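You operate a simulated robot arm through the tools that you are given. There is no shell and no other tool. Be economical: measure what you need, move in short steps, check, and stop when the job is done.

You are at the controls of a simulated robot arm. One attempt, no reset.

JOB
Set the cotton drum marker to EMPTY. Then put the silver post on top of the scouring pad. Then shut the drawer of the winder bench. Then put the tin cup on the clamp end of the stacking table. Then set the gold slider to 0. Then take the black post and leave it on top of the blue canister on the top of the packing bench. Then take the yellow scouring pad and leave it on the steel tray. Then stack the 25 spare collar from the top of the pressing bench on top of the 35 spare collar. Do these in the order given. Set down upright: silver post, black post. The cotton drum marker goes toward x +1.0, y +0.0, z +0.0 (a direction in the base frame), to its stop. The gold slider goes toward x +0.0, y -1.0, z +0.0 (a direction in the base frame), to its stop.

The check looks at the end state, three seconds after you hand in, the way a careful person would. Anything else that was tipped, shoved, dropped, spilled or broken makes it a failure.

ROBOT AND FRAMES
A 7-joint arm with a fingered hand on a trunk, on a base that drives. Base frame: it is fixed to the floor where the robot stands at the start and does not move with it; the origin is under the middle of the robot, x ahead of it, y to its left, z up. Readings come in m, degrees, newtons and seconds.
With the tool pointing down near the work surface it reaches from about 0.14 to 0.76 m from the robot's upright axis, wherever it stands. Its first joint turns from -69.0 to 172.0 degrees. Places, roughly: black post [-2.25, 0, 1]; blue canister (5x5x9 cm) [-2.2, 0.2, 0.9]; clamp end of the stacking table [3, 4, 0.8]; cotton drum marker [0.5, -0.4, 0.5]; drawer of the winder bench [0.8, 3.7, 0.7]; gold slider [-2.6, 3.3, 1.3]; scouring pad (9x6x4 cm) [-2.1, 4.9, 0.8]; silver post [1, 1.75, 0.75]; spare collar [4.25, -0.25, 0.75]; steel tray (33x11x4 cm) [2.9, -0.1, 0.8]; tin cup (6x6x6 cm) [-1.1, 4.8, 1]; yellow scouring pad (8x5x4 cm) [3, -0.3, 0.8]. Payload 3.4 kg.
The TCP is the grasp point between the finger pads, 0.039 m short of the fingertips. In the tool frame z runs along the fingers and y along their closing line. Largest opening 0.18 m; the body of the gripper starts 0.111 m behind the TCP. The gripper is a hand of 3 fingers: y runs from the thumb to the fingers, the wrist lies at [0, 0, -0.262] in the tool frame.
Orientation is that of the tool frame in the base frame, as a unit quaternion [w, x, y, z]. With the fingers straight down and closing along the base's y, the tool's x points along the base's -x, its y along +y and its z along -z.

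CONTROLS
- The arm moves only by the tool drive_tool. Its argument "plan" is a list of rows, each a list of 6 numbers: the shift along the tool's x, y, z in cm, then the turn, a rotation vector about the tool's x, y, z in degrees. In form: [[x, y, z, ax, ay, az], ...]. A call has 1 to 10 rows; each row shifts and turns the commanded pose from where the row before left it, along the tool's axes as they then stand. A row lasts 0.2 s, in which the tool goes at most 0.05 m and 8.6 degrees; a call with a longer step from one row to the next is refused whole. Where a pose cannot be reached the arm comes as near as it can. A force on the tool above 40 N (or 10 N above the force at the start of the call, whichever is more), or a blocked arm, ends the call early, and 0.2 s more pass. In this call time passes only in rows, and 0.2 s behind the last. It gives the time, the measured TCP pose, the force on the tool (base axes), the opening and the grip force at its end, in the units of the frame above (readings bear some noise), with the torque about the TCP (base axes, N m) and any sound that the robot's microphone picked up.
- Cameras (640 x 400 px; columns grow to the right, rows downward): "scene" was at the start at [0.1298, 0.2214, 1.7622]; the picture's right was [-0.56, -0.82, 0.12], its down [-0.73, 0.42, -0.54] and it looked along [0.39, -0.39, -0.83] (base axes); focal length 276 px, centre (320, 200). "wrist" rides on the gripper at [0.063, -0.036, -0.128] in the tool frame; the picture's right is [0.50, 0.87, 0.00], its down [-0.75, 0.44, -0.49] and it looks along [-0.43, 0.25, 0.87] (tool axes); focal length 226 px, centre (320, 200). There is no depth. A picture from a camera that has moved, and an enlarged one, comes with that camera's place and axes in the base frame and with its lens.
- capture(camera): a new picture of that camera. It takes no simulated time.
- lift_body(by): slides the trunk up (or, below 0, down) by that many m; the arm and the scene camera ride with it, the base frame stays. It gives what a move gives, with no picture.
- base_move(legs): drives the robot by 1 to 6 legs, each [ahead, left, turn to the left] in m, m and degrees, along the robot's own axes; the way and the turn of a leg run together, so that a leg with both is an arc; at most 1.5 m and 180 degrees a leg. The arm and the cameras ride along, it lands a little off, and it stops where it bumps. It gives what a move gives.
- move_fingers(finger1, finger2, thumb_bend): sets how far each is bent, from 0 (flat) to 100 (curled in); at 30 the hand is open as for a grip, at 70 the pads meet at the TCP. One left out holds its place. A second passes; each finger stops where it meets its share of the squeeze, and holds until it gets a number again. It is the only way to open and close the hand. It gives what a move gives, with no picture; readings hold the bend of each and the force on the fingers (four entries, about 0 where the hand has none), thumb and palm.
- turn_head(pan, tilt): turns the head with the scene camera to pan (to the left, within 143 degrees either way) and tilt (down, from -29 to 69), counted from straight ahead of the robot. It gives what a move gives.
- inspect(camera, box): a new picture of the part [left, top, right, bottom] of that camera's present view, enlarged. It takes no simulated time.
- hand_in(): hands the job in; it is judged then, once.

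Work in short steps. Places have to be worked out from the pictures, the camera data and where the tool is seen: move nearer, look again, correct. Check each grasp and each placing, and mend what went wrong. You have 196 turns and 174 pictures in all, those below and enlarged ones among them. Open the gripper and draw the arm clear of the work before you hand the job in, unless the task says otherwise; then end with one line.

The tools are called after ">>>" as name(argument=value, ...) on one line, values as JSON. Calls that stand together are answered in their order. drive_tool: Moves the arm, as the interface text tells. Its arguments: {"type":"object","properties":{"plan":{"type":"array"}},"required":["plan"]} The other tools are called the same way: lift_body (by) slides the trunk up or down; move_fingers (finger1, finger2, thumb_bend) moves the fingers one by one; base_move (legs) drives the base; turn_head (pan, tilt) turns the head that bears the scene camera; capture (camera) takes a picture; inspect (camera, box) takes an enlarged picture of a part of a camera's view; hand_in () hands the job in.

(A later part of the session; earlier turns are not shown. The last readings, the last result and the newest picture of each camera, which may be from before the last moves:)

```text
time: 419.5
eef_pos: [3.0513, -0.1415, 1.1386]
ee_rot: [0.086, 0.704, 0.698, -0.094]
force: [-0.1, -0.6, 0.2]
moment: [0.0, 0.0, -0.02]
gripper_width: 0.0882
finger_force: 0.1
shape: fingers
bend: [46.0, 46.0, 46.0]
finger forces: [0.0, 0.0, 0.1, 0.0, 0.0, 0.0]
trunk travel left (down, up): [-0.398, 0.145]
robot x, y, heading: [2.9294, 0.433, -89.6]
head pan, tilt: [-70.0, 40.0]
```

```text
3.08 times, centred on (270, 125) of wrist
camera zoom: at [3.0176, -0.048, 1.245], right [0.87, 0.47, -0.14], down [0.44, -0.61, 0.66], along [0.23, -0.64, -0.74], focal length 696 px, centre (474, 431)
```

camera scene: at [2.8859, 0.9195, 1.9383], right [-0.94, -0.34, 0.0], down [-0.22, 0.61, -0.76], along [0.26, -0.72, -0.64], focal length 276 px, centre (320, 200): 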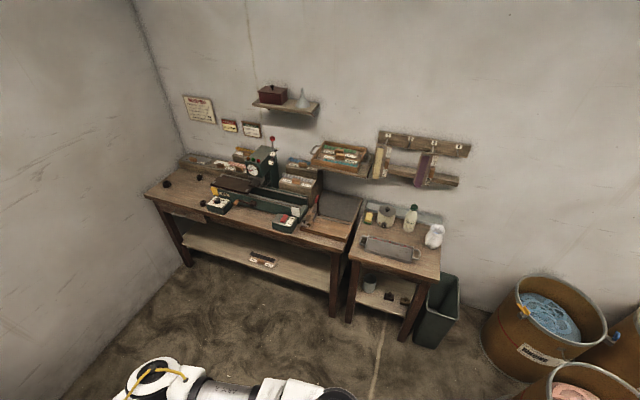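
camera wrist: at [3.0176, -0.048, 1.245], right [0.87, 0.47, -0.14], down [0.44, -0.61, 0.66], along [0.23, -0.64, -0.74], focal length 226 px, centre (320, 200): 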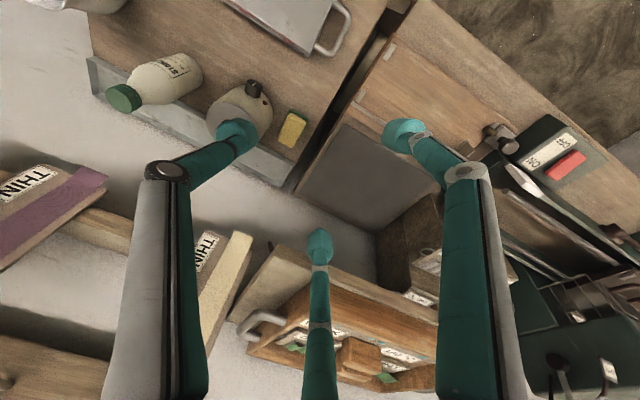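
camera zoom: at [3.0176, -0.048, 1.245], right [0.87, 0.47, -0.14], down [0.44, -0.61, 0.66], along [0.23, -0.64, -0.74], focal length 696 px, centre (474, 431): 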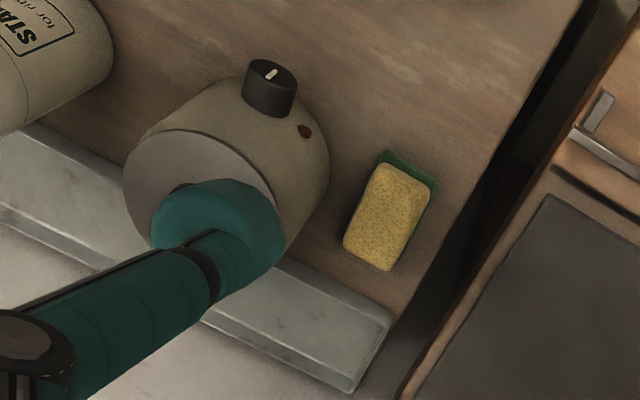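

There is about 3 cm free behind the pad, so I'll grip along y with the single thumb at the back. I rotate the hand accordingly, with a slight 10° lean toward the robot.

>>> drive_tool(plan=[[2, 0, 0, 0, 7.5, 0], [2, 0, 0, 0, 7.5, 0], [0, 0, 0, 0, 0, -8.2], [0, 0, 0, 0, 0, -8.2], [0, 0, 0, 0, 0, -8.2], [0, 0, 0, 0, 0, -8.2], [0, 0, 0, 0, 0, -8.2], [0, 0, 0, 0, 0, -8.2], [0, 0, 0, 0, 0, -8.2], [0, 0, 0, 0, 0, -8.2]])

>>> drive_tool(plan=[[0, 0, 0, 0, 0, -8.2], [0, 0, 0, 0, 0, -8.2], [0, 0, 0, 0, 0, -8.2], [0, 0, 0, 5, 0, 0], [0, 0, 0, 5, 0, 0]])

>>> move_fingers(finger1=42, finger2=42, thumb_bend=45)

```text
time: 421.7
eef_pos: [3.0527, -0.099, 1.1315]
ee_rot: [-0.005, 0.214, 0.977, 0.003]
force: [-0.1, 0.4, 0.7]
moment: [0.0, -0.02, 0.06]
gripper_width: 0.0883
finger_force: 0.0
shape: fingers
bend: [46.0, 46.0, 46.0]
finger forces: [0.0, 0.1, 0.0, 0.0, 0.0, 0.0]
trunk travel left (down, up): [-0.398, 0.145]
robot x, y, heading: [2.932, 0.4324, -89.6]
head pan, tilt: [-70.0, 40.0]
```

```text
time: 422.9
eef_pos: [3.0516, -0.0995, 1.1308]
ee_rot: [-0.005, 0.002, 0.996, -0.085]
force: [0.4, 0.3, -0.1]
moment: [0.0, 0.02, -0.02]
gripper_width: 0.0882
finger_force: 0.0
shape: fingers
bend: [46.0, 46.0, 46.0]
finger forces: [0.1, 0.1, 0.0, 0.0, 0.0, 0.0]
trunk travel left (down, up): [-0.398, 0.145]
robot x, y, heading: [2.9366, 0.4345, -89.4]
head pan, tilt: [-70.0, 40.0]
```

```text
time: 423.9
eef_pos: [3.0523, -0.099, 1.1316]
ee_rot: [-0.004, 0.002, 0.996, -0.084]
force: [-0.1, 0.3, 0.8]
moment: [0.01, -0.02, 0.02]
gripper_width: 0.0983
finger_force: 0.2
shape: fingers
bend: [42.0, 42.0, 45.0]
finger forces: [0.0, 0.0, 0.1, 0.0, 0.1, 0.0]
trunk travel left (down, up): [-0.398, 0.145]
robot x, y, heading: [2.9341, 0.4355, -89.6]
head pan, tilt: [-70.0, 40.0]
```

I reduce the lean to 5°, bring the base 7 cm nearer, lower to z≈0.93 in front, then move over the pad.

>>> base_move(legs=[[0.07, 0, 0]])

>>> drive_tool(plan=[[0, 0, 0, -5, 0, 0], [0, 0.35, 3.98, 0, 0, 0], [0, 0.35, 3.98, 0, 0, 0], [0, 0.35, 3.98, 0, 0, 0], [0, 0.35, 3.98, 0, 0, 0], [0, 0.35, 3.98, 0, 0, 0], [1.4, -4.08, 0.36, 0, 0, 0], [1.4, -4.08, 0.36, 0, 0, 0], [1.4, -4.08, 0.36, 0, 0, 0]])

>>> capture(camera="wrist")

```text
time: 424.9
eef_pos: [3.0525, -0.1697, 1.13]
ee_rot: [-0.004, 0.002, 0.996, -0.084]
force: [-0.8, 4.6, 2.2]
moment: [-0.02, 0.0, -0.04]
gripper_width: 0.0939
finger_force: 2.7
shape: fingers
bend: [42.0, 42.0, 47.0]
finger forces: [0.1, 0.1, 0.0, 0.0, 4.7, 0.1]
trunk travel left (down, up): [-0.398, 0.145]
robot x, y, heading: [2.9299, 0.3642, -89.5]
head pan, tilt: [-70.0, 40.0]
```

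```text
time: 426.9
eef_pos: [3.0107, -0.2894, 0.9289]
ee_rot: [-0.005, 0.003, 0.999, -0.041]
force: [0.5, -0.1, 0.2]
moment: [-0.04, 0.01, 0.0]
gripper_width: 0.0984
finger_force: 0.1
shape: fingers
bend: [42.0, 42.0, 45.0]
finger forces: [0.0, 0.1, 0.0, 0.0, 0.0, 0.1]
trunk travel left (down, up): [-0.398, 0.145]
robot x, y, heading: [2.933, 0.3626, -89.4]
head pan, tilt: [-70.0, 40.0]
```

```text
30 pictures are left
camera wrist: at [2.9488, -0.3148, 1.0584], right [-0.5, 0.87, -0.07], down [0.76, 0.47, 0.45], along [0.42, 0.17, -0.89], focal length 226 px, centre (320, 200)
```

wrist: 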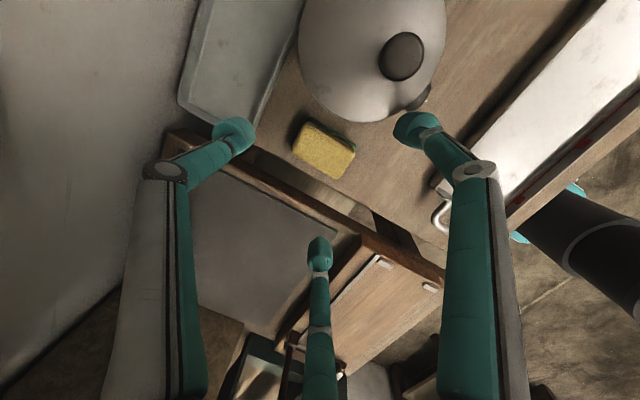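

The pad is under the hand. I shift 7 mm back for even clearance and descend.

>>> drive_tool(plan=[[0, -0.7, 0, 0, 0, 0], [0, 0.33, 3.8, 0, 0, 0], [0, 0.33, 3.8, 0, 0, 0], [0, 0.25, 2.6, 0, 0, 0]])

>>> inspect(camera="wrist", box=[180, 40, 460, 260])

```text
time: 428.0
eef_pos: [2.9983, -0.2976, 0.8217]
ee_rot: [-0.019, 0.009, 0.999, -0.039]
force: [28.9, -7.0, 102.3]
moment: [4.77, 6.15, -0.77]
gripper_width: 0.1002
finger_force: 63.3
shape: fingers
bend: [62.0, 40.0, 45.0]
finger forces: [125.6, 1.8, 0.0, 0.0, 0.0, 0.0]
trunk travel left (down, up): [-0.398, 0.145]
robot x, y, heading: [2.9302, 0.3692, -89.8]
head pan, tilt: [-70.0, 40.0]
stopped in row 4: the force on the tool passed its limit (the readings are from after the stop); the commanded pose is now the measured one
```

```text
1.82 times, centred on (320, 150) of wrist
camera zoom: at [2.9402, -0.3235, 0.9524], right [-0.49, 0.87, -0.05], down [0.78, 0.46, 0.43], along [0.4, 0.17, -0.9], focal length 411 px, centre (320, 291)
```

zoom: 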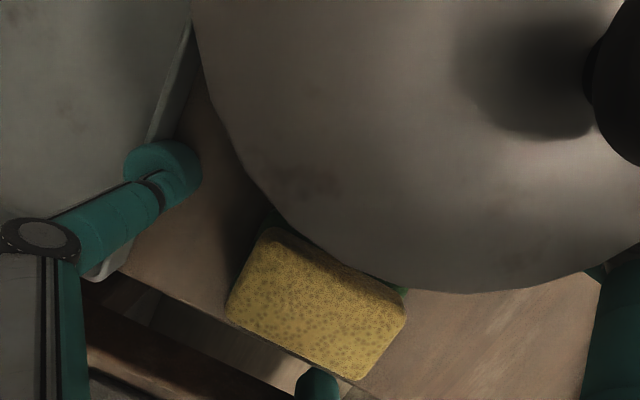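

Finger1 landed on the pot's edge. I back up immediately and look at the state.

>>> drive_tool(plan=[[0, -0.2, -2.5, 0, 0, 0], [0, -0.35, -4, 0, 0, 0], [0, -0.35, -4, 0, 0, 0]])

>>> capture(camera="wrist")

>>> capture(camera="scene")

```text
time: 428.4
eef_pos: [2.9926, -0.2886, 0.8217]
ee_rot: [-0.037, 0.018, 0.999, -0.027]
force: [22.6, -8.1, 52.3]
moment: [1.56, 2.45, -0.83]
gripper_width: 0.0872
finger_force: 36.7
shape: fingers
bend: [62.0, 38.0, 44.0]
finger forces: [66.1, 5.7, 0.0, 0.1, 1.5, 0.1]
trunk travel left (down, up): [-0.398, 0.145]
robot x, y, heading: [2.9264, 0.3661, -89.8]
head pan, tilt: [-70.0, 40.0]
stopped in row 2: the force on the tool passed its limit (the readings are from after the stop); the commanded pose is now the measured one
```

```text
28 pictures are left
camera wrist: at [2.9377, -0.3161, 0.9538], right [-0.47, 0.88, -0.01], down [0.8, 0.43, 0.41], along [0.37, 0.19, -0.91], focal length 226 px, centre (320, 200)
```

wrist: 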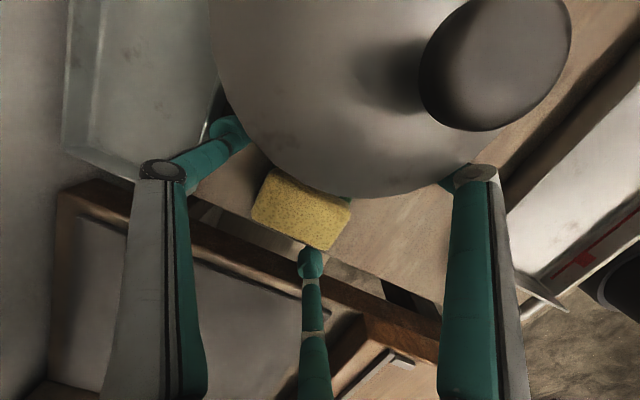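

```text
27 pictures are left
camera scene: at [2.8386, 0.3141, 1.9369], right [-0.35, 0.94, 0.02], down [0.61, 0.24, -0.76], along [-0.71, -0.25, -0.65], focal length 276 px, centre (320, 200)
```

scene: 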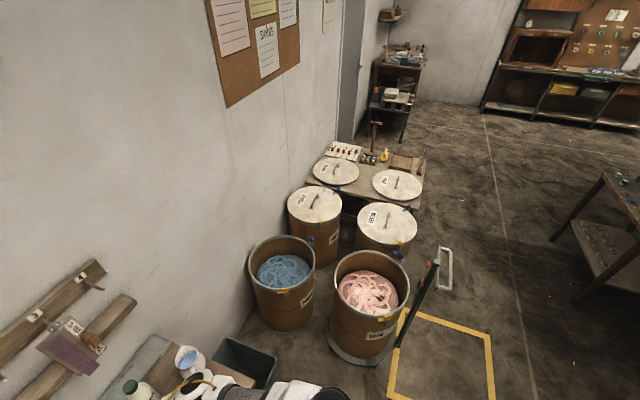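

Finger1 is still caught against the pot's front. The contact force points up and +x, so I ease the hand that way in small steps.

>>> drive_tool(plan=[[-0.8, 0.3, -0.8, 0, 0, 0], [-0.8, 0.3, -1.0, 0, 0, 0], [-0.5, 0.3, -1.5, 0, 0, 0]])

>>> inspect(camera="wrist", box=[180, 0, 600, 280])

```text
time: 429.0
eef_pos: [2.9868, -0.2618, 0.8307]
ee_rot: [-0.053, 0.031, 0.998, -0.026]
force: [7.3, -2.1, 6.5]
moment: [-0.05, -0.19, -0.29]
gripper_width: 0.0989
finger_force: 3.7
shape: fingers
bend: [42.0, 38.0, 45.0]
finger forces: [0.1, 7.3, 0.0, 0.0, 0.0, 0.1]
trunk travel left (down, up): [-0.398, 0.145]
robot x, y, heading: [2.9311, 0.3659, -90.0]
head pan, tilt: [-70.0, 40.0]
stopped in row 2: the force on the tool passed its limit (the readings are from after the stop); the commanded pose is now the measured one
```

```text
1.43 times, centred on (390, 140) of wrist
camera zoom: at [2.9355, -0.287, 0.9643], right [-0.44, 0.9, 0.0], down [0.83, 0.41, 0.39], along [0.34, 0.17, -0.92], focal length 323 px, centre (220, 286)
```

zoom: 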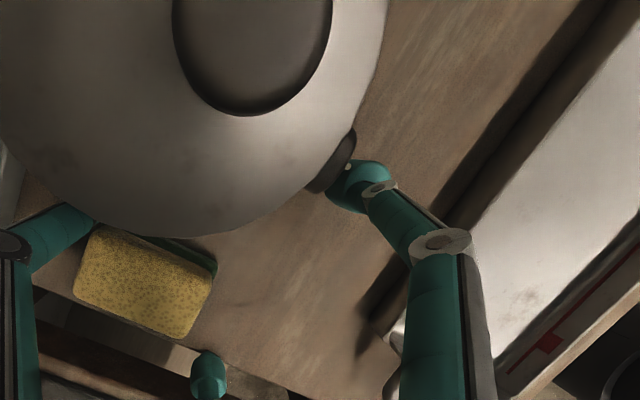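

Finger1 is free again, resting beside the pot's dial. I now rise straight up.

>>> drive_tool(plan=[[0, 0, -2, 0, 0, 0], [0, 0, -3, 0, 0, 0], [0, 0, -4, 0, 0, 0]])

>>> capture(camera="wrist")

```text
time: 430.0
eef_pos: [2.9803, -0.1957, 0.844]
ee_rot: [-0.08, 0.047, 0.995, 0.041]
force: [1.7, 0.7, -1.5]
moment: [-0.13, 0.22, 0.06]
gripper_width: 0.0987
finger_force: 0.0
shape: fingers
bend: [42.0, 42.0, 45.0]
finger forces: [0.0, 0.0, 0.1, 0.0, 0.0, 0.1]
trunk travel left (down, up): [-0.398, 0.145]
robot x, y, heading: [2.9334, 0.3618, -90.6]
head pan, tilt: [-70.0, 40.0]
stopped in row 3: the arm was blocked; the commanded pose is now the measured one
```

```text
25 pictures are left
camera wrist: at [2.9347, -0.2381, 0.9758], right [-0.4, 0.9, 0.15], down [0.86, 0.32, 0.39], along [0.31, 0.28, -0.91], focal length 226 px, centre (320, 200)
```

wrist: 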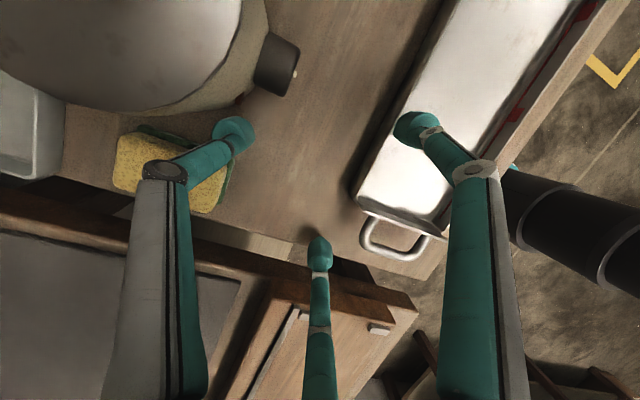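

Blocked while rising, so something touches the arm. I look from the head camera straight at the arm.

>>> turn_head(pan=0, tilt=50)

>>> capture(camera="scene")

```text
time: 431.4
eef_pos: [2.987, -0.1908, 0.8296]
ee_rot: [-0.086, 0.036, 0.994, 0.049]
force: [1.9, -6.6, 113.1]
moment: [-2.48, -2.52, -0.51]
gripper_width: 0.0999
finger_force: 55.7
shape: fingers
bend: [42.0, 51.0, 50.0]
finger forces: [0.5, 49.9, 0.0, 0.1, 61.6, 0.1]
trunk travel left (down, up): [-0.398, 0.145]
robot x, y, heading: [2.9316, 0.3666, -90.0]
head pan, tilt: [0.0, 50.0]
```

```text
24 pictures are left
camera scene: at [2.9145, 0.2792, 1.9223], right [-1.0, 0.0, -0.01], down [0.01, 0.77, -0.63], along [0.0, -0.63, -0.77], focal length 276 px, centre (320, 200)
```

scene: 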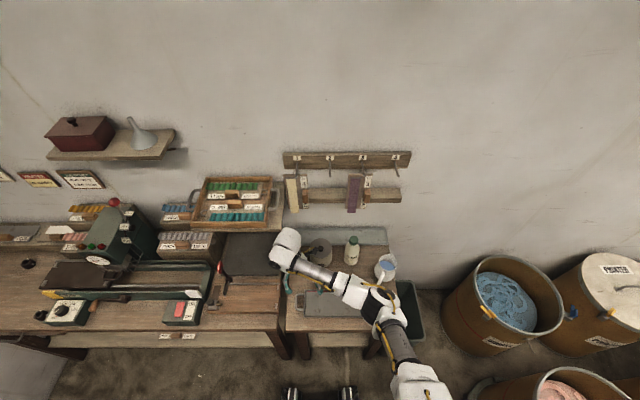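

The fingertips are pressing on the bench (113 N), so the arm is wedged the way it was at the start. Raising the trunk freed it then, so I do that now.

>>> lift_body(by=0.1)

>>> capture(camera="scene")

```text
time: 432.7
eef_pos: [2.9988, -0.1977, 0.9489]
ee_rot: [-0.075, 0.035, 0.996, 0.034]
force: [-0.4, 0.2, -0.1]
moment: [0.02, -0.01, -0.02]
gripper_width: 0.0988
finger_force: 0.0
shape: fingers
bend: [42.0, 42.0, 45.0]
finger forces: [0.0, 0.0, 0.1, 0.0, 0.0, 0.0]
trunk travel left (down, up): [-0.498, 0.045]
robot x, y, heading: [2.9282, 0.364, -89.9]
head pan, tilt: [0.0, 50.0]
```

```text
23 pictures are left
camera scene: at [2.9366, 0.3107, 2.0241], right [-1.0, 0.0, 0.0], down [0.0, 0.77, -0.64], along [0.0, -0.64, -0.77], focal length 276 px, centre (320, 200)
```

scene: 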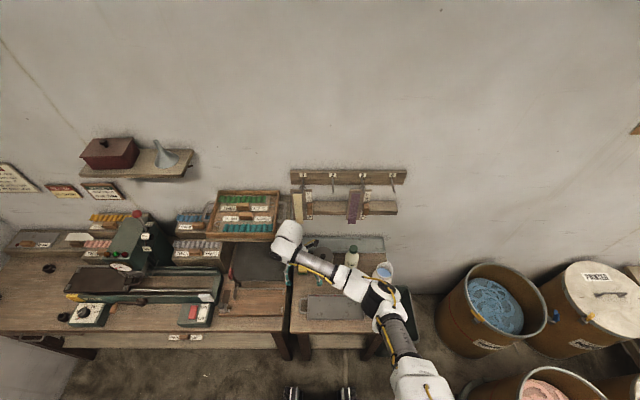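

Free now. I enlarge the bench to see whether anything was disturbed.

>>> inspect(camera="scene", box=[200, 170, 420, 330])

>>> capture(camera="wrist")

```text
2.50 times, centred on (310, 250) of scene
camera zoom: at [2.9366, 0.3107, 2.0241], right [-1.0, 0.0, 0.0], down [0.0, 0.77, -0.64], along [0.0, -0.64, -0.77], focal length 690 px, centre (345, 75)
```

zoom: 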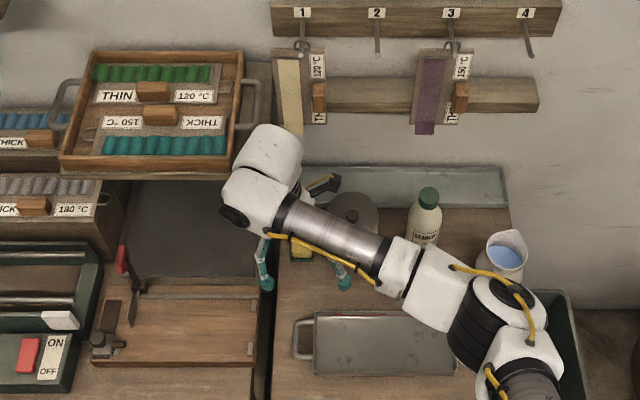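

```text
21 pictures are left
camera wrist: at [2.9532, -0.2394, 1.0811], right [-0.43, 0.89, 0.13], down [0.85, 0.35, 0.4], along [0.31, 0.28, -0.91], focal length 226 px, centre (320, 200)
```

wrist: 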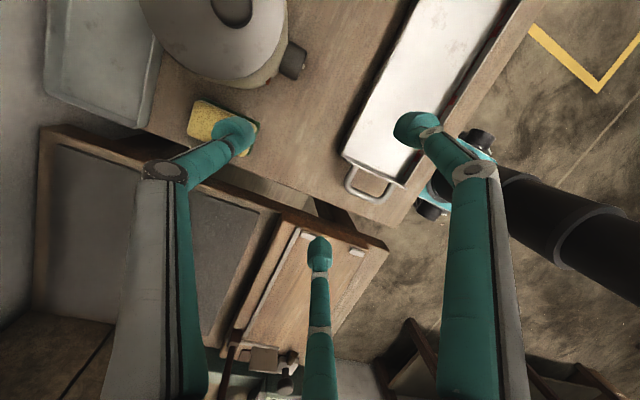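

Nothing is tipped and the pad is unmoved. The evidence says this bench top is at about 0.78–0.79, so my descent was ~2 cm too deep; with that height the pad centre is (3.010, -0.285). I re-level the tool and move over it again.

>>> drive_tool(plan=[[0, 0, 0, 4.45, -4.3, -2.0], [0, 0, 0, 4.45, -4.3, -2.0], [-0.55, -4.33, 0.38, 0, 0, 0], [-0.55, -4.33, 0.38, 0, 0, 0]])

>>> capture(camera="wrist")

```text
time: 433.7
eef_pos: [3.0073, -0.2843, 0.9497]
ee_rot: [0.0, -0.004, 0.999, -0.044]
force: [0.0, 0.3, 0.8]
moment: [0.0, 0.0, 0.0]
gripper_width: 0.0986
finger_force: 0.1
shape: fingers
bend: [42.0, 42.0, 45.0]
finger forces: [0.1, 0.1, 0.1, 0.0, 0.0, 0.1]
trunk travel left (down, up): [-0.498, 0.045]
robot x, y, heading: [2.9281, 0.3651, -90.1]
head pan, tilt: [0.0, 50.0]
```

```text
20 pictures are left
camera wrist: at [2.9462, -0.3108, 1.0784], right [-0.51, 0.86, -0.08], down [0.75, 0.48, 0.45], along [0.42, 0.17, -0.89], focal length 226 px, centre (320, 200)
```

wrist: 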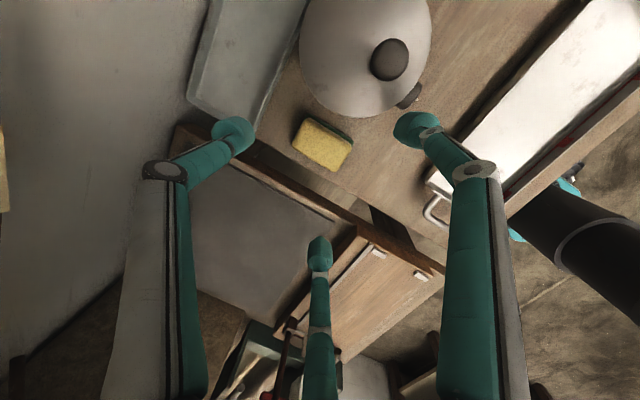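

I see now that the three fingers sit 120° apart, so finger1 was landing on the pot's dial. Rotating the hand 25° puts the pot in the gap between thumb and finger1. I also narrow the opening and descend partway.

>>> drive_tool(plan=[[0, 0, 0, 0, 0, 8.3], [0, 0, 0, 0, 0, 8.3], [0, 0, 0, 0, 0, 8.3], [0, -0.3, 0, 0, 0, 0]])

>>> move_fingers(finger1=46, finger2=46, thumb_bend=46)

>>> drive_tool(plan=[[0.12, 0.3, 3.8, 0, 0, 0], [0.12, 0.3, 3.6, 0, 0, 0]])

>>> capture(camera="wrist")

```text
time: 434.7
eef_pos: [3.0074, -0.2868, 0.9506]
ee_rot: [0.009, 0.212, 0.976, -0.044]
force: [0.2, 0.1, 0.7]
moment: [-0.04, -0.04, 0.02]
gripper_width: 0.0988
finger_force: 0.1
shape: fingers
bend: [42.0, 42.0, 45.0]
finger forces: [0.0, 0.0, 0.1, 0.0, 0.0, 0.0]
trunk travel left (down, up): [-0.498, 0.045]
robot x, y, heading: [2.9278, 0.3674, -90.0]
head pan, tilt: [0.0, 50.0]
```

```text
time: 435.7
eef_pos: [3.0083, -0.2871, 0.9492]
ee_rot: [0.009, 0.212, 0.976, -0.043]
force: [0.0, 0.2, 0.1]
moment: [0.01, -0.02, -0.03]
gripper_width: 0.0891
finger_force: 0.0
shape: fingers
bend: [46.0, 46.0, 46.0]
finger forces: [0.1, 0.0, 0.1, 0.0, 0.0, 0.1]
trunk travel left (down, up): [-0.498, 0.045]
robot x, y, heading: [2.932, 0.3673, -90.3]
head pan, tilt: [0.0, 50.0]
```

```text
time: 436.3
eef_pos: [3.0063, -0.2827, 0.8962]
ee_rot: [0.019, 0.211, 0.976, -0.055]
force: [-2.2, 0.7, -4.9]
moment: [-0.14, -0.14, 0.0]
gripper_width: 0.089
finger_force: 0.0
shape: fingers
bend: [46.0, 46.0, 46.0]
finger forces: [0.0, 0.0, 0.1, 0.0, 0.0, 0.0]
trunk travel left (down, up): [-0.498, 0.045]
robot x, y, heading: [2.9288, 0.3628, -90.1]
head pan, tilt: [0.0, 50.0]
```

```text
19 pictures are left
camera wrist: at [2.9325, -0.2751, 1.0213], right [-0.1, 0.99, -0.12], down [0.86, 0.14, 0.49], along [0.5, -0.05, -0.86], focal length 226 px, centre (320, 200)
```

wrist: 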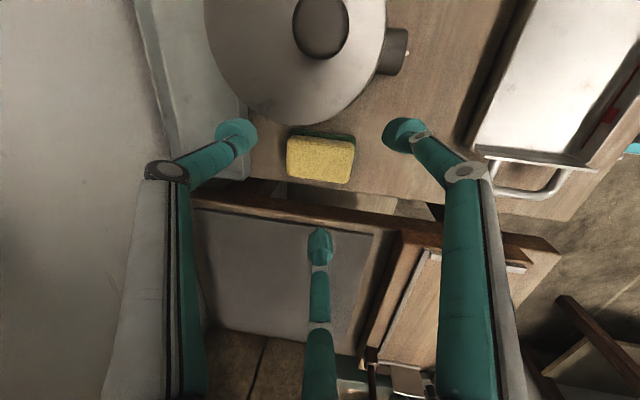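

The pad now sits well inside the finger triangle with the pot clear. The arm lagged behind the command, so I check whether it settles.

>>> drive_tool(plan=[[0, 0, 0, 0, 0, 0], [0, 0, 0, 0, 0, 0]])

```text
time: 436.9
eef_pos: [3.0038, -0.2808, 0.894]
ee_rot: [0.018, 0.212, 0.976, -0.053]
force: [0.0, -0.2, 0.1]
moment: [-0.02, 0.01, -0.04]
gripper_width: 0.0889
finger_force: 0.0
shape: fingers
bend: [46.0, 46.0, 46.0]
finger forces: [0.1, 0.1, 0.0, 0.0, 0.0, 0.1]
trunk travel left (down, up): [-0.498, 0.045]
robot x, y, heading: [2.9326, 0.3676, -89.9]
head pan, tilt: [0.0, 50.0]
```

It's held up by a link contact upstream, not at the fingers. I look at the elbow region.

>>> inspect(camera="scene", box=[260, 190, 440, 350])

```text
2.50 times, centred on (350, 270) of scene
camera zoom: at [2.8914, 0.3497, 2.025], right [-1.0, 0.0, -0.02], down [0.02, 0.76, -0.65], along [0.01, -0.66, -0.76], focal length 690 px, centre (245, 25)
```

zoom: 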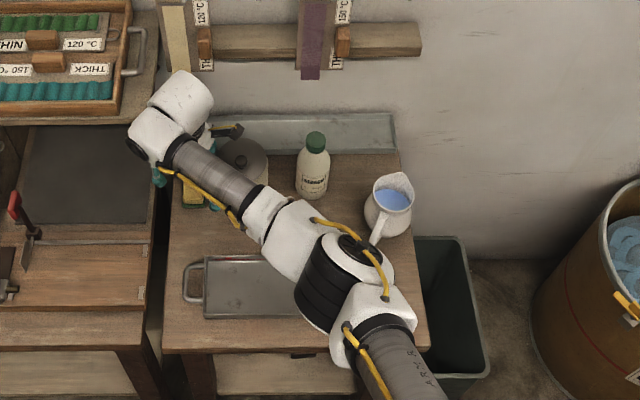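

The elbow is right at the jug, which is the real obstruction. I'll raise, back out, and re-approach from further +x with a turned base so the elbow hangs in front of the bench instead.

>>> lift_body(by=0.045)

>>> drive_tool(plan=[[0, 0, -3, 0, 0, 0], [0, 0, -3, 0, 0, 0], [0, 0, -4, 0, 0, 0]])

>>> base_move(legs=[[-0.4, 0, 0], [0, 0.32, 0], [0, 0, -35]])

>>> capture(camera="scene")

```text
time: 437.8
eef_pos: [3.0114, -0.2866, 0.9192]
ee_rot: [0.007, 0.211, 0.977, -0.043]
force: [0.7, -0.3, -0.1]
moment: [-0.01, 0.0, 0.02]
gripper_width: 0.0891
finger_force: 0.0
shape: fingers
bend: [46.0, 46.0, 46.0]
finger forces: [0.0, 0.0, 0.0, 0.0, 0.0, 0.1]
trunk travel left (down, up): [-0.542, 0.0]
robot x, y, heading: [2.931, 0.3622, -89.9]
head pan, tilt: [0.0, 50.0]
```

```text
time: 438.6
eef_pos: [3.0031, -0.2799, 1.0149]
ee_rot: [0.008, 0.213, 0.976, -0.041]
force: [-10.7, -0.6, -10.9]
moment: [-0.17, -0.48, 0.13]
gripper_width: 0.0889
finger_force: 7.5
shape: fingers
bend: [46.0, 46.0, 46.0]
finger forces: [0.0, 14.6, 0.0, 0.0, 0.0, 0.0]
trunk travel left (down, up): [-0.542, 0.0]
robot x, y, heading: [2.9321, 0.3699, -90.1]
head pan, tilt: [0.0, 50.0]
```

```text
time: 444.5
eef_pos: [2.9358, 0.1983, 1.0208]
ee_rot: [-0.001, 0.503, 0.863, -0.044]
force: [-0.3, -0.1, 0.0]
moment: [-0.03, -0.07, 0.01]
gripper_width: 0.0889
finger_force: 0.1
shape: fingers
bend: [46.0, 46.0, 46.0]
finger forces: [0.0, 0.0, 0.1, 0.1, 0.0, 0.0]
trunk travel left (down, up): [-0.542, 0.0]
robot x, y, heading: [3.2561, 0.7575, -126.3]
head pan, tilt: [0.0, 50.0]
```

```text
17 pictures are left
camera scene: at [3.2135, 0.7291, 2.068], right [-0.81, 0.59, -0.01], down [0.46, 0.62, -0.64], along [-0.37, -0.52, -0.77], focal length 276 px, centre (320, 200)
```

scene: 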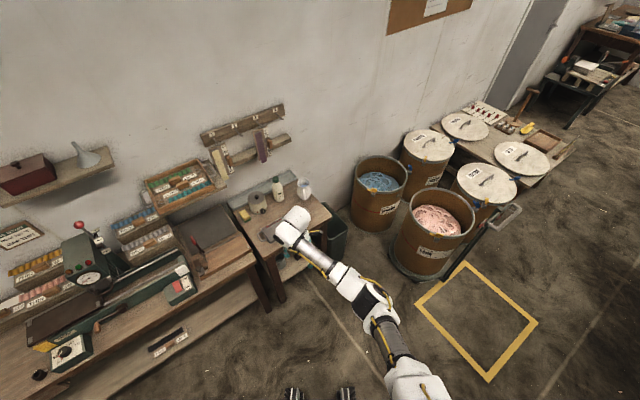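

No damage visible (the finger had just brushed the shelf's underside). The elbow is now clear of the jug. I rotate the hand so that the pot lies in a finger gap again, lower via the trunk, and move in low, under the shelf level.

>>> drive_tool(plan=[[0, 0, 0, 0, 0, 8.4], [0, 0, 0, 0, 0, 8.4], [0, 0, 0, 0, 0, 8.4], [0, 0, 0, 0, 0, 8.4], [0, 0, 0, 0, 0, 8.4], [0, 0, 0, 0, 0, 8.4], [0, 0, 0, 0, 0, 8.4], [0, 0, 0, 0, 0, 8.4], [0, 0, 0, 0, 0, 8.4], [0, 0, 0, 0, 0, 8.4]])

>>> lift_body(by=-0.1)

>>> base_move(legs=[[0.27, 0.2, 0]])

```text
time: 446.7
eef_pos: [2.9462, 0.1952, 1.02]
ee_rot: [0.025, 0.952, 0.304, -0.038]
force: [1.0, -0.5, 0.1]
moment: [-0.05, 0.01, -0.03]
gripper_width: 0.089
finger_force: 0.2
shape: fingers
bend: [46.0, 46.0, 46.0]
finger forces: [0.1, 0.1, 0.1, 0.1, 0.0, 0.0]
trunk travel left (down, up): [-0.542, 0.0]
robot x, y, heading: [3.2563, 0.7601, -126.2]
head pan, tilt: [0.0, 50.0]
```

```text
time: 448.1
eef_pos: [2.9437, 0.1954, 0.9218]
ee_rot: [0.026, 0.951, 0.304, -0.037]
force: [0.0, 0.0, -0.7]
moment: [-0.03, -0.01, 0.01]
gripper_width: 0.0891
finger_force: 0.0
shape: fingers
bend: [46.0, 46.0, 46.0]
finger forces: [0.2, 0.0, 0.0, 0.1, 0.1, 0.0]
trunk travel left (down, up): [-0.442, 0.1]
robot x, y, heading: [3.262, 0.7597, -126.4]
head pan, tilt: [0.0, 50.0]
```

```text
time: 450.2
eef_pos: [2.9478, -0.1388, 0.9203]
ee_rot: [0.028, 0.95, 0.309, -0.035]
force: [-0.8, -0.2, -0.1]
moment: [0.02, -0.03, -0.02]
gripper_width: 0.0892
finger_force: 0.0
shape: fingers
bend: [46.0, 46.0, 46.0]
finger forces: [0.0, 0.0, 0.0, 0.0, 0.0, 0.1]
trunk travel left (down, up): [-0.442, 0.1]
robot x, y, heading: [3.2588, 0.4263, -125.6]
head pan, tilt: [0.0, 50.0]
```

>>> drive_tool(plan=[[-0.89, 3.86, 0.2, 0, 0, 0], [-0.89, 3.86, 0.2, 0, 0, 0], [-0.89, 3.86, 0.2, 0, 0, 0], [-0.89, 3.86, 0.2, 0, 0, 0]])

>>> capture(camera="wrist")

```text
time: 451.2
eef_pos: [2.9861, -0.2253, 0.9208]
ee_rot: [0.026, 0.95, 0.308, -0.037]
force: [-0.1, -0.2, 0.3]
moment: [0.01, -0.02, 0.01]
gripper_width: 0.0888
finger_force: 0.1
shape: fingers
bend: [46.0, 46.0, 46.0]
finger forces: [0.0, 0.1, 0.1, 0.0, 0.0, 0.0]
out of reach, approached as far as the arm can: row 3, 4
trunk travel left (down, up): [-0.442, 0.1]
robot x, y, heading: [3.2628, 0.4255, -125.7]
head pan, tilt: [0.0, 50.0]
```

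```text
16 pictures are left
camera wrist: at [3.0238, -0.1495, 1.0403], right [0.91, -0.41, -0.02], down [-0.33, -0.76, 0.57], along [-0.25, -0.51, -0.82], focal length 226 px, centre (320, 200)
```

wrist: 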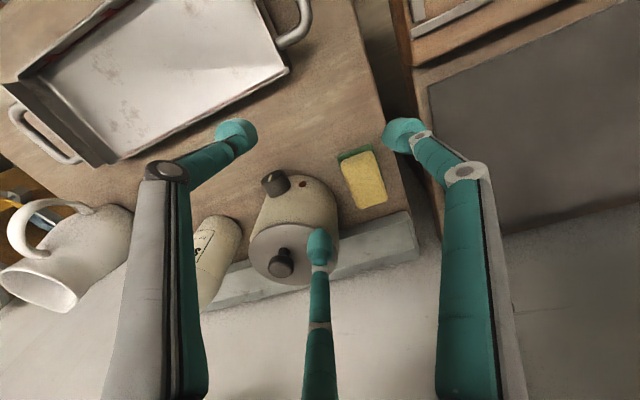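

The reach is short by about 6 cm, so I move the base slightly closer.

>>> base_move(legs=[[0.05, 0.06, 0]])

>>> capture(camera="wrist")

```text
time: 452.3
eef_pos: [3.0066, -0.2941, 0.9224]
ee_rot: [0.029, 0.95, 0.309, -0.035]
force: [-0.3, 0.7, -0.3]
moment: [-0.07, -0.03, -0.01]
gripper_width: 0.089
finger_force: 0.2
shape: fingers
bend: [46.0, 46.0, 46.0]
finger forces: [0.0, 0.1, 0.1, 0.0, 0.1, 0.0]
trunk travel left (down, up): [-0.442, 0.1]
robot x, y, heading: [3.281, 0.3504, -125.5]
head pan, tilt: [0.0, 50.0]
```

```text
15 pictures are left
camera wrist: at [3.0413, -0.2193, 1.0414], right [0.91, -0.41, -0.01], down [-0.33, -0.75, 0.57], along [-0.24, -0.52, -0.82], focal length 226 px, centre (320, 200)
```

wrist: 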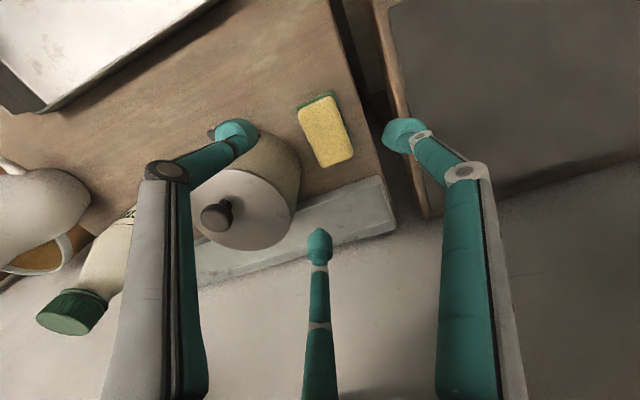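

Nearly aligned. I set per-finger openings to suit the surroundings, nudge 8 mm, and descend most of the way.

>>> move_fingers(finger1=47, finger2=40, thumb_bend=44)

>>> drive_tool(plan=[[1.1, -0.2, 0, 0, 0, 0], [0.3, -0.1, 3.5, 0, 0, 0], [0.3, -0.1, 3.5, 0, 0, 0]])

>>> capture(camera="wrist")

```text
time: 453.3
eef_pos: [3.0116, -0.3006, 0.9215]
ee_rot: [0.027, 0.95, 0.309, -0.038]
force: [-10.0, 0.2, 1.8]
moment: [0.01, -2.29, 0.22]
gripper_width: 0.0909
finger_force: 0.1
shape: fingers
bend: [47.0, 40.0, 44.0]
finger forces: [0.0, 0.0, 0.0, 0.0, 0.0, 0.1]
trunk travel left (down, up): [-0.442, 0.1]
robot x, y, heading: [3.2789, 0.3504, -125.5]
head pan, tilt: [0.0, 50.0]
```

```text
time: 454.3
eef_pos: [2.9962, -0.3055, 0.9186]
ee_rot: [0.05, 0.952, 0.295, -0.072]
force: [1.0, -0.4, -0.4]
moment: [-0.03, 0.01, 0.0]
gripper_width: 0.0909
finger_force: 0.2
shape: fingers
bend: [47.0, 40.0, 44.0]
finger forces: [0.0, 0.0, 0.1, 0.0, 0.1, 0.1]
out of reach, approached as far as the arm can: row 3
trunk travel left (down, up): [-0.442, 0.1]
robot x, y, heading: [3.2779, 0.3513, -126.0]
head pan, tilt: [0.0, 50.0]
stopped in row 3: the arm was blocked; the commanded pose is now the measured one
```

```text
14 pictures are left
camera wrist: at [3.0402, -0.2236, 1.0311], right [0.9, -0.43, -0.04], down [-0.31, -0.71, 0.63], along [-0.3, -0.56, -0.77], focal length 226 px, centre (320, 200)
```

wrist: 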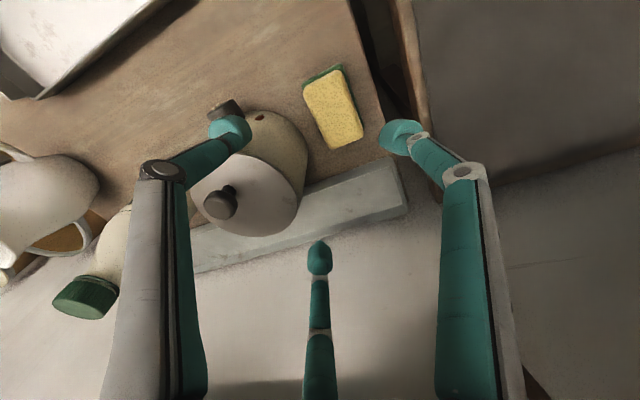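

The hand body keeps touching the shelf end that juts out above the pad (x≳3.045). A better way is to lean the hand back toward the robot, press lightly on the pad's top with closed fingertips, and drag it about 6 cm forward into the open before grasping. First I pull clear and lean.

>>> drive_tool(plan=[[1.8, -4.4, -0.5, 0, 0, 0], [1.8, -4.4, -0.5, 0, 0, 0], [1.8, -4.4, -0.5, 0, 0, 0], [0, 0, 0, -5.5, -3.85, 0.7], [0, 0, 0, -5.5, -3.85, 0.7], [0, 0, 0, -5.5, -3.85, 0.7], [0, 0, 0, -5.5, -3.85, 0.7]])

>>> move_fingers(finger1=70, finger2=70, thumb_bend=70)

```text
time: 456.1
eef_pos: [2.979, -0.2165, 0.9089]
ee_rot: [0.272, 0.914, 0.273, -0.128]
force: [-0.4, -0.3, 0.2]
moment: [-0.03, -0.14, 0.08]
gripper_width: 0.091
finger_force: 0.0
shape: fingers
bend: [47.0, 40.0, 44.0]
finger forces: [0.0, 0.1, 0.1, 0.1, 0.0, 0.1]
out of reach, approached as far as the arm can: row 1, 2
trunk travel left (down, up): [-0.442, 0.1]
robot x, y, heading: [3.2823, 0.3448, -126.0]
head pan, tilt: [0.0, 50.0]
stopped in row 7: the arm was blocked; the commanded pose is now the measured one
```

```text
time: 457.3
eef_pos: [2.999, -0.2267, 0.9075]
ee_rot: [0.263, 0.914, 0.277, -0.136]
force: [0.0, 0.2, 0.1]
moment: [0.02, 0.0, 0.0]
gripper_width: 0.0003
finger_force: 0.1
shape: fingers
bend: [70.0, 70.0, 70.0]
finger forces: [0.0, 0.0, 0.0, 0.0, 0.0, 0.1]
trunk travel left (down, up): [-0.442, 0.1]
robot x, y, heading: [3.2814, 0.3463, -126.0]
head pan, tilt: [0.0, 50.0]
stopped: the arm was blocked; the commanded pose is now the measured one
```

Still reported blocked. I take one head view to find what the arm is touching.

>>> capture(camera="scene")

```text
13 pictures are left
camera scene: at [3.2419, 0.3041, 1.9686], right [-0.81, 0.59, -0.01], down [0.45, 0.62, -0.64], along [-0.37, -0.52, -0.77], focal length 276 px, centre (320, 200)
```

scene: 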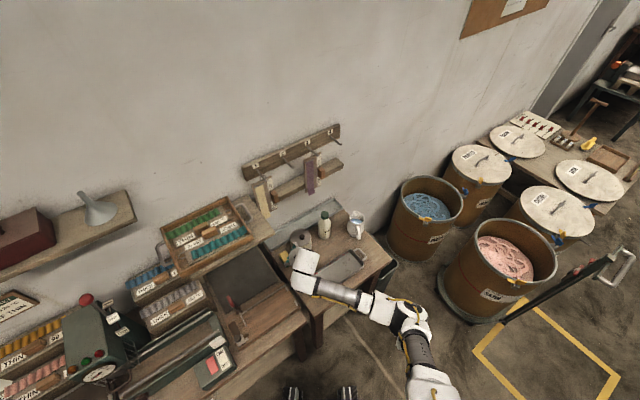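

The shelf's lower corner is at about (3.045, -0.325, 1.02), and here the arm itself is at its limits. I'll back out, stand more squarely (heading ≈ -95°, x≈3.15) so that neither elbow nor hand conflicts, and drag the pad forward from there.

>>> base_move(legs=[[-0.25, 0, 0], [0, 0, 31]])

>>> drive_tool(plan=[[0, 0, 0, 0, 0, 8], [0, 0, 0, 0, 0, 8], [0, 0, 0, 0, 0, 8], [0, 0, 0, 0, 0, 8]])

```text
time: 460.6
eef_pos: [3.4774, -0.084, 0.9075]
ee_rot: [0.291, 0.805, 0.513, -0.057]
force: [-7.9, 8.9, 0.4]
moment: [0.26, 0.17, -0.22]
gripper_width: 0.0001
finger_force: 13.7
shape: fingers
bend: [74.0, 65.0, 67.0]
finger forces: [23.0, 4.7, 0.0, 0.0, 0.0, 0.1]
trunk travel left (down, up): [-0.442, 0.1]
robot x, y, heading: [3.4303, 0.5541, -94.4]
head pan, tilt: [0.0, 50.0]
```

```text
time: 461.6
eef_pos: [3.4817, -0.0833, 0.9081]
ee_rot: [0.296, 0.916, 0.27, 0.023]
force: [-2.0, 1.2, -0.7]
moment: [0.04, 0.1, -0.03]
gripper_width: 0.0
finger_force: 7.0
shape: fingers
bend: [72.0, 65.0, 68.0]
finger forces: [10.1, 5.2, 0.0, 0.1, 0.0, 0.0]
trunk travel left (down, up): [-0.442, 0.1]
robot x, y, heading: [3.4287, 0.5538, -94.5]
head pan, tilt: [0.0, 50.0]
```

While turning, the hand swung over the pressing bench and a fingertip touched something. I look right away.

>>> capture(camera="wrist")

>>> capture(camera="scene")

```text
12 pictures are left
camera wrist: at [3.4921, 0.04, 0.9842], right [0.84, -0.34, 0.42], down [-0.53, -0.42, 0.74], along [-0.07, -0.84, -0.53], focal length 226 px, centre (320, 200)
```

wrist: 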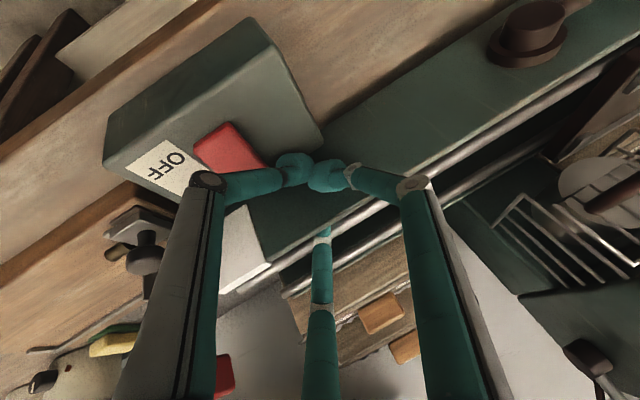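

```text
11 pictures are left
camera scene: at [3.4241, 0.4948, 1.9687], right [-1.0, 0.08, 0.0], down [0.06, 0.77, -0.64], along [-0.05, -0.64, -0.77], focal length 276 px, centre (320, 200)
```

scene: 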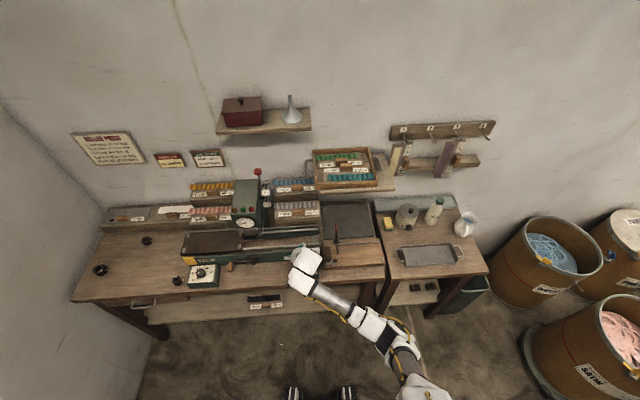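

The machine looks fine; it was just a light touch on its heavy bed. I lift off, set the lean to 20°, and then move the base toward the pad.

>>> drive_tool(plan=[[0, 0, -4, 0, 0, 0], [0, 0, -4, 0, 0, 0], [0, 0, -4, 0, 0, 0], [0, 0, -3, 0, 0, 0], [0, 0, 0, 5.7, -0.92, -1.97], [0, 0, 0, 5.7, -0.92, -1.97], [0, 0, 0, 5.7, -0.92, -1.97]])

>>> base_move(legs=[[0, -0.32, 0], [0.19, 0, 0]])

```text
time: 463.2
eef_pos: [3.4494, -0.0054, 1.0307]
ee_rot: [0.161, 0.935, 0.312, -0.055]
force: [0.5, -1.1, -0.7]
moment: [0.02, -0.01, -0.01]
gripper_width: 0.0
finger_force: 0.1
shape: fingers
bend: [70.0, 70.0, 70.0]
finger forces: [0.0, 0.0, 0.0, 0.0, 0.1, 0.0]
trunk travel left (down, up): [-0.442, 0.1]
robot x, y, heading: [3.4311, 0.5516, -94.4]
head pan, tilt: [0.0, 50.0]
```

```text
time: 466.5
eef_pos: [3.0984, -0.1677, 1.0308]
ee_rot: [0.165, 0.935, 0.312, -0.048]
force: [0.8, 0.0, 0.0]
moment: [0.01, 0.01, 0.02]
gripper_width: 0.0001
finger_force: 0.1
shape: fingers
bend: [70.0, 70.0, 70.0]
finger forces: [0.1, 0.1, 0.0, 0.1, 0.1, 0.0]
trunk travel left (down, up): [-0.442, 0.1]
robot x, y, heading: [3.093, 0.3904, -94.5]
head pan, tilt: [0.0, 50.0]
```

I move the closed fingertips to just above the pad.

>>> drive_tool(plan=[[-2.73, 0, 3.21, 0, 0, 0], [-2.73, 0, 3.21, 0, 0, 0], [-2.73, 0, 3.21, 0, 0, 0], [-2.73, 0, 3.21, 0, 0, 0]])

>>> capture(camera="wrist")

```text
time: 467.5
eef_pos: [3.0204, -0.2753, 0.9317]
ee_rot: [0.164, 0.934, 0.312, -0.053]
force: [-1.0, -0.3, -0.2]
moment: [0.04, -0.05, -0.02]
gripper_width: 0.0
finger_force: 0.1
shape: fingers
bend: [70.0, 70.0, 70.0]
finger forces: [0.1, 0.0, 0.0, 0.0, 0.0, 0.0]
trunk travel left (down, up): [-0.442, 0.1]
robot x, y, heading: [3.0897, 0.3903, -94.2]
head pan, tilt: [0.0, 50.0]
```

```text
10 pictures are left
camera wrist: at [3.0477, -0.1684, 1.0289], right [0.92, -0.37, 0.14], down [-0.34, -0.59, 0.73], along [-0.19, -0.72, -0.67], focal length 226 px, centre (320, 200)
```

wrist: 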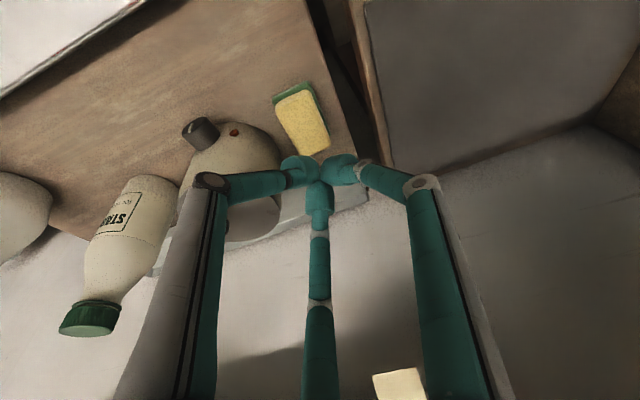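

The tips are above the pad's rear half. I lower until light contact.

>>> drive_tool(plan=[[0.55, -0.9, 3.06, 0, 0, 0], [0.55, -0.9, 3.06, 0, 0, 0]])

>>> drive_tool(plan=[[0.1, -0.17, 0.57, 0, 0, 0], [0.1, -0.17, 0.57, 0, 0, 0]])

```text
time: 468.1
eef_pos: [3.0163, -0.2745, 0.869]
ee_rot: [0.164, 0.935, 0.312, -0.052]
force: [0.2, 0.2, -0.3]
moment: [-0.03, -0.04, -0.01]
gripper_width: 0.0
finger_force: 0.0
shape: fingers
bend: [70.0, 70.0, 70.0]
finger forces: [0.0, 0.0, 0.1, 0.0, 0.0, 0.0]
trunk travel left (down, up): [-0.442, 0.1]
robot x, y, heading: [3.091, 0.3882, -94.3]
head pan, tilt: [0.0, 50.0]
```

```text
time: 468.7
eef_pos: [3.0253, -0.2745, 0.858]
ee_rot: [0.163, 0.934, 0.313, -0.056]
force: [0.2, -0.2, 0.5]
moment: [0.0, 0.06, 0.01]
gripper_width: 0.0001
finger_force: 0.0
shape: fingers
bend: [70.0, 70.0, 70.0]
finger forces: [0.0, 0.0, 0.0, 0.1, 0.0, 0.0]
trunk travel left (down, up): [-0.442, 0.1]
robot x, y, heading: [3.0904, 0.3867, -94.3]
head pan, tilt: [0.0, 50.0]
```

>>> drive_tool(plan=[[-0.6, -0.6, 0.57, 0, 0, 0]])

>>> drive_tool(plan=[[0.1, -0.17, 0.57, 0, 0, 0]])

>>> drive_tool(plan=[[0.1, -0.17, 0.57, 0, 0, 0]])

```text
time: 469.1
eef_pos: [3.0097, -0.2747, 0.8542]
ee_rot: [0.167, 0.934, 0.312, -0.054]
force: [1.4, -0.5, 10.6]
moment: [-0.1, -0.08, 0.0]
gripper_width: 0.0
finger_force: 6.8
shape: fingers
bend: [70.0, 69.0, 71.0]
finger forces: [5.0, 0.0, 0.0, 0.0, 9.1, 0.1]
trunk travel left (down, up): [-0.442, 0.1]
robot x, y, heading: [3.0905, 0.3874, -94.5]
head pan, tilt: [0.0, 50.0]
```

```text
time: 469.5
eef_pos: [3.0125, -0.2742, 0.8522]
ee_rot: [0.168, 0.934, 0.31, -0.057]
force: [-6.6, 2.7, 34.7]
moment: [-0.35, 0.24, -0.1]
gripper_width: 0.0001
finger_force: 21.7
shape: fingers
bend: [71.0, 69.0, 74.0]
finger forces: [18.1, 0.1, 0.1, 0.1, 26.7, 0.0]
trunk travel left (down, up): [-0.442, 0.1]
robot x, y, heading: [3.0922, 0.3871, -94.5]
head pan, tilt: [0.0, 50.0]
```

```text
time: 469.9
eef_pos: [3.0133, -0.2795, 0.8523]
ee_rot: [0.172, 0.933, 0.31, -0.058]
force: [-1.2, 8.0, 25.0]
moment: [0.14, -0.18, 0.05]
gripper_width: 0.0001
finger_force: 16.1
shape: fingers
bend: [71.0, 69.0, 73.0]
finger forces: [11.4, 0.0, 0.0, 0.0, 20.8, 0.1]
trunk travel left (down, up): [-0.442, 0.1]
robot x, y, heading: [3.0926, 0.3862, -94.3]
head pan, tilt: [0.0, 50.0]
stopped in row 1: the force on the tool passed its limit (the readings are from after the stop); the commanded pose is now the measured one
```

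The tips press on the pad at about 25 N. I drag it toward +y 6 cm in small rows.

>>> drive_tool(plan=[[0.85, -1.13, -0.51, 0, 0, 0], [0.85, -1.13, -0.51, 0, 0, 0], [0.85, -1.13, -0.51, 0, 0, 0], [0.85, -1.13, -0.51, 0, 0, 0]])

>>> inspect(camera="wrist", box=[180, 40, 440, 240])

```text
time: 470.9
eef_pos: [3.013, -0.2157, 0.8424]
ee_rot: [0.163, 0.934, 0.312, -0.056]
force: [-0.8, 0.2, -0.1]
moment: [0.03, -0.04, -0.02]
gripper_width: 0.0
finger_force: 0.0
shape: fingers
bend: [70.0, 70.0, 70.0]
finger forces: [0.1, 0.0, 0.0, 0.1, 0.0, 0.0]
trunk travel left (down, up): [-0.442, 0.1]
robot x, y, heading: [3.0902, 0.3904, -94.4]
head pan, tilt: [0.0, 50.0]
```

```text
2.00 times, centred on (310, 140) of wrist
camera zoom: at [3.0428, -0.1099, 0.9383], right [0.92, -0.37, 0.13], down [-0.34, -0.59, 0.74], along [-0.2, -0.72, -0.66], focal length 452 px, centre (340, 320)
```

zoom: 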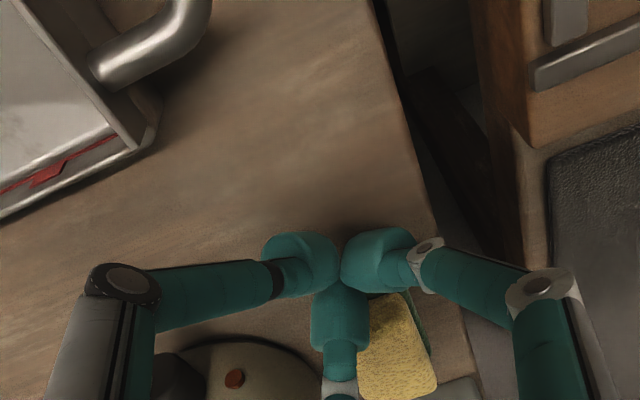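

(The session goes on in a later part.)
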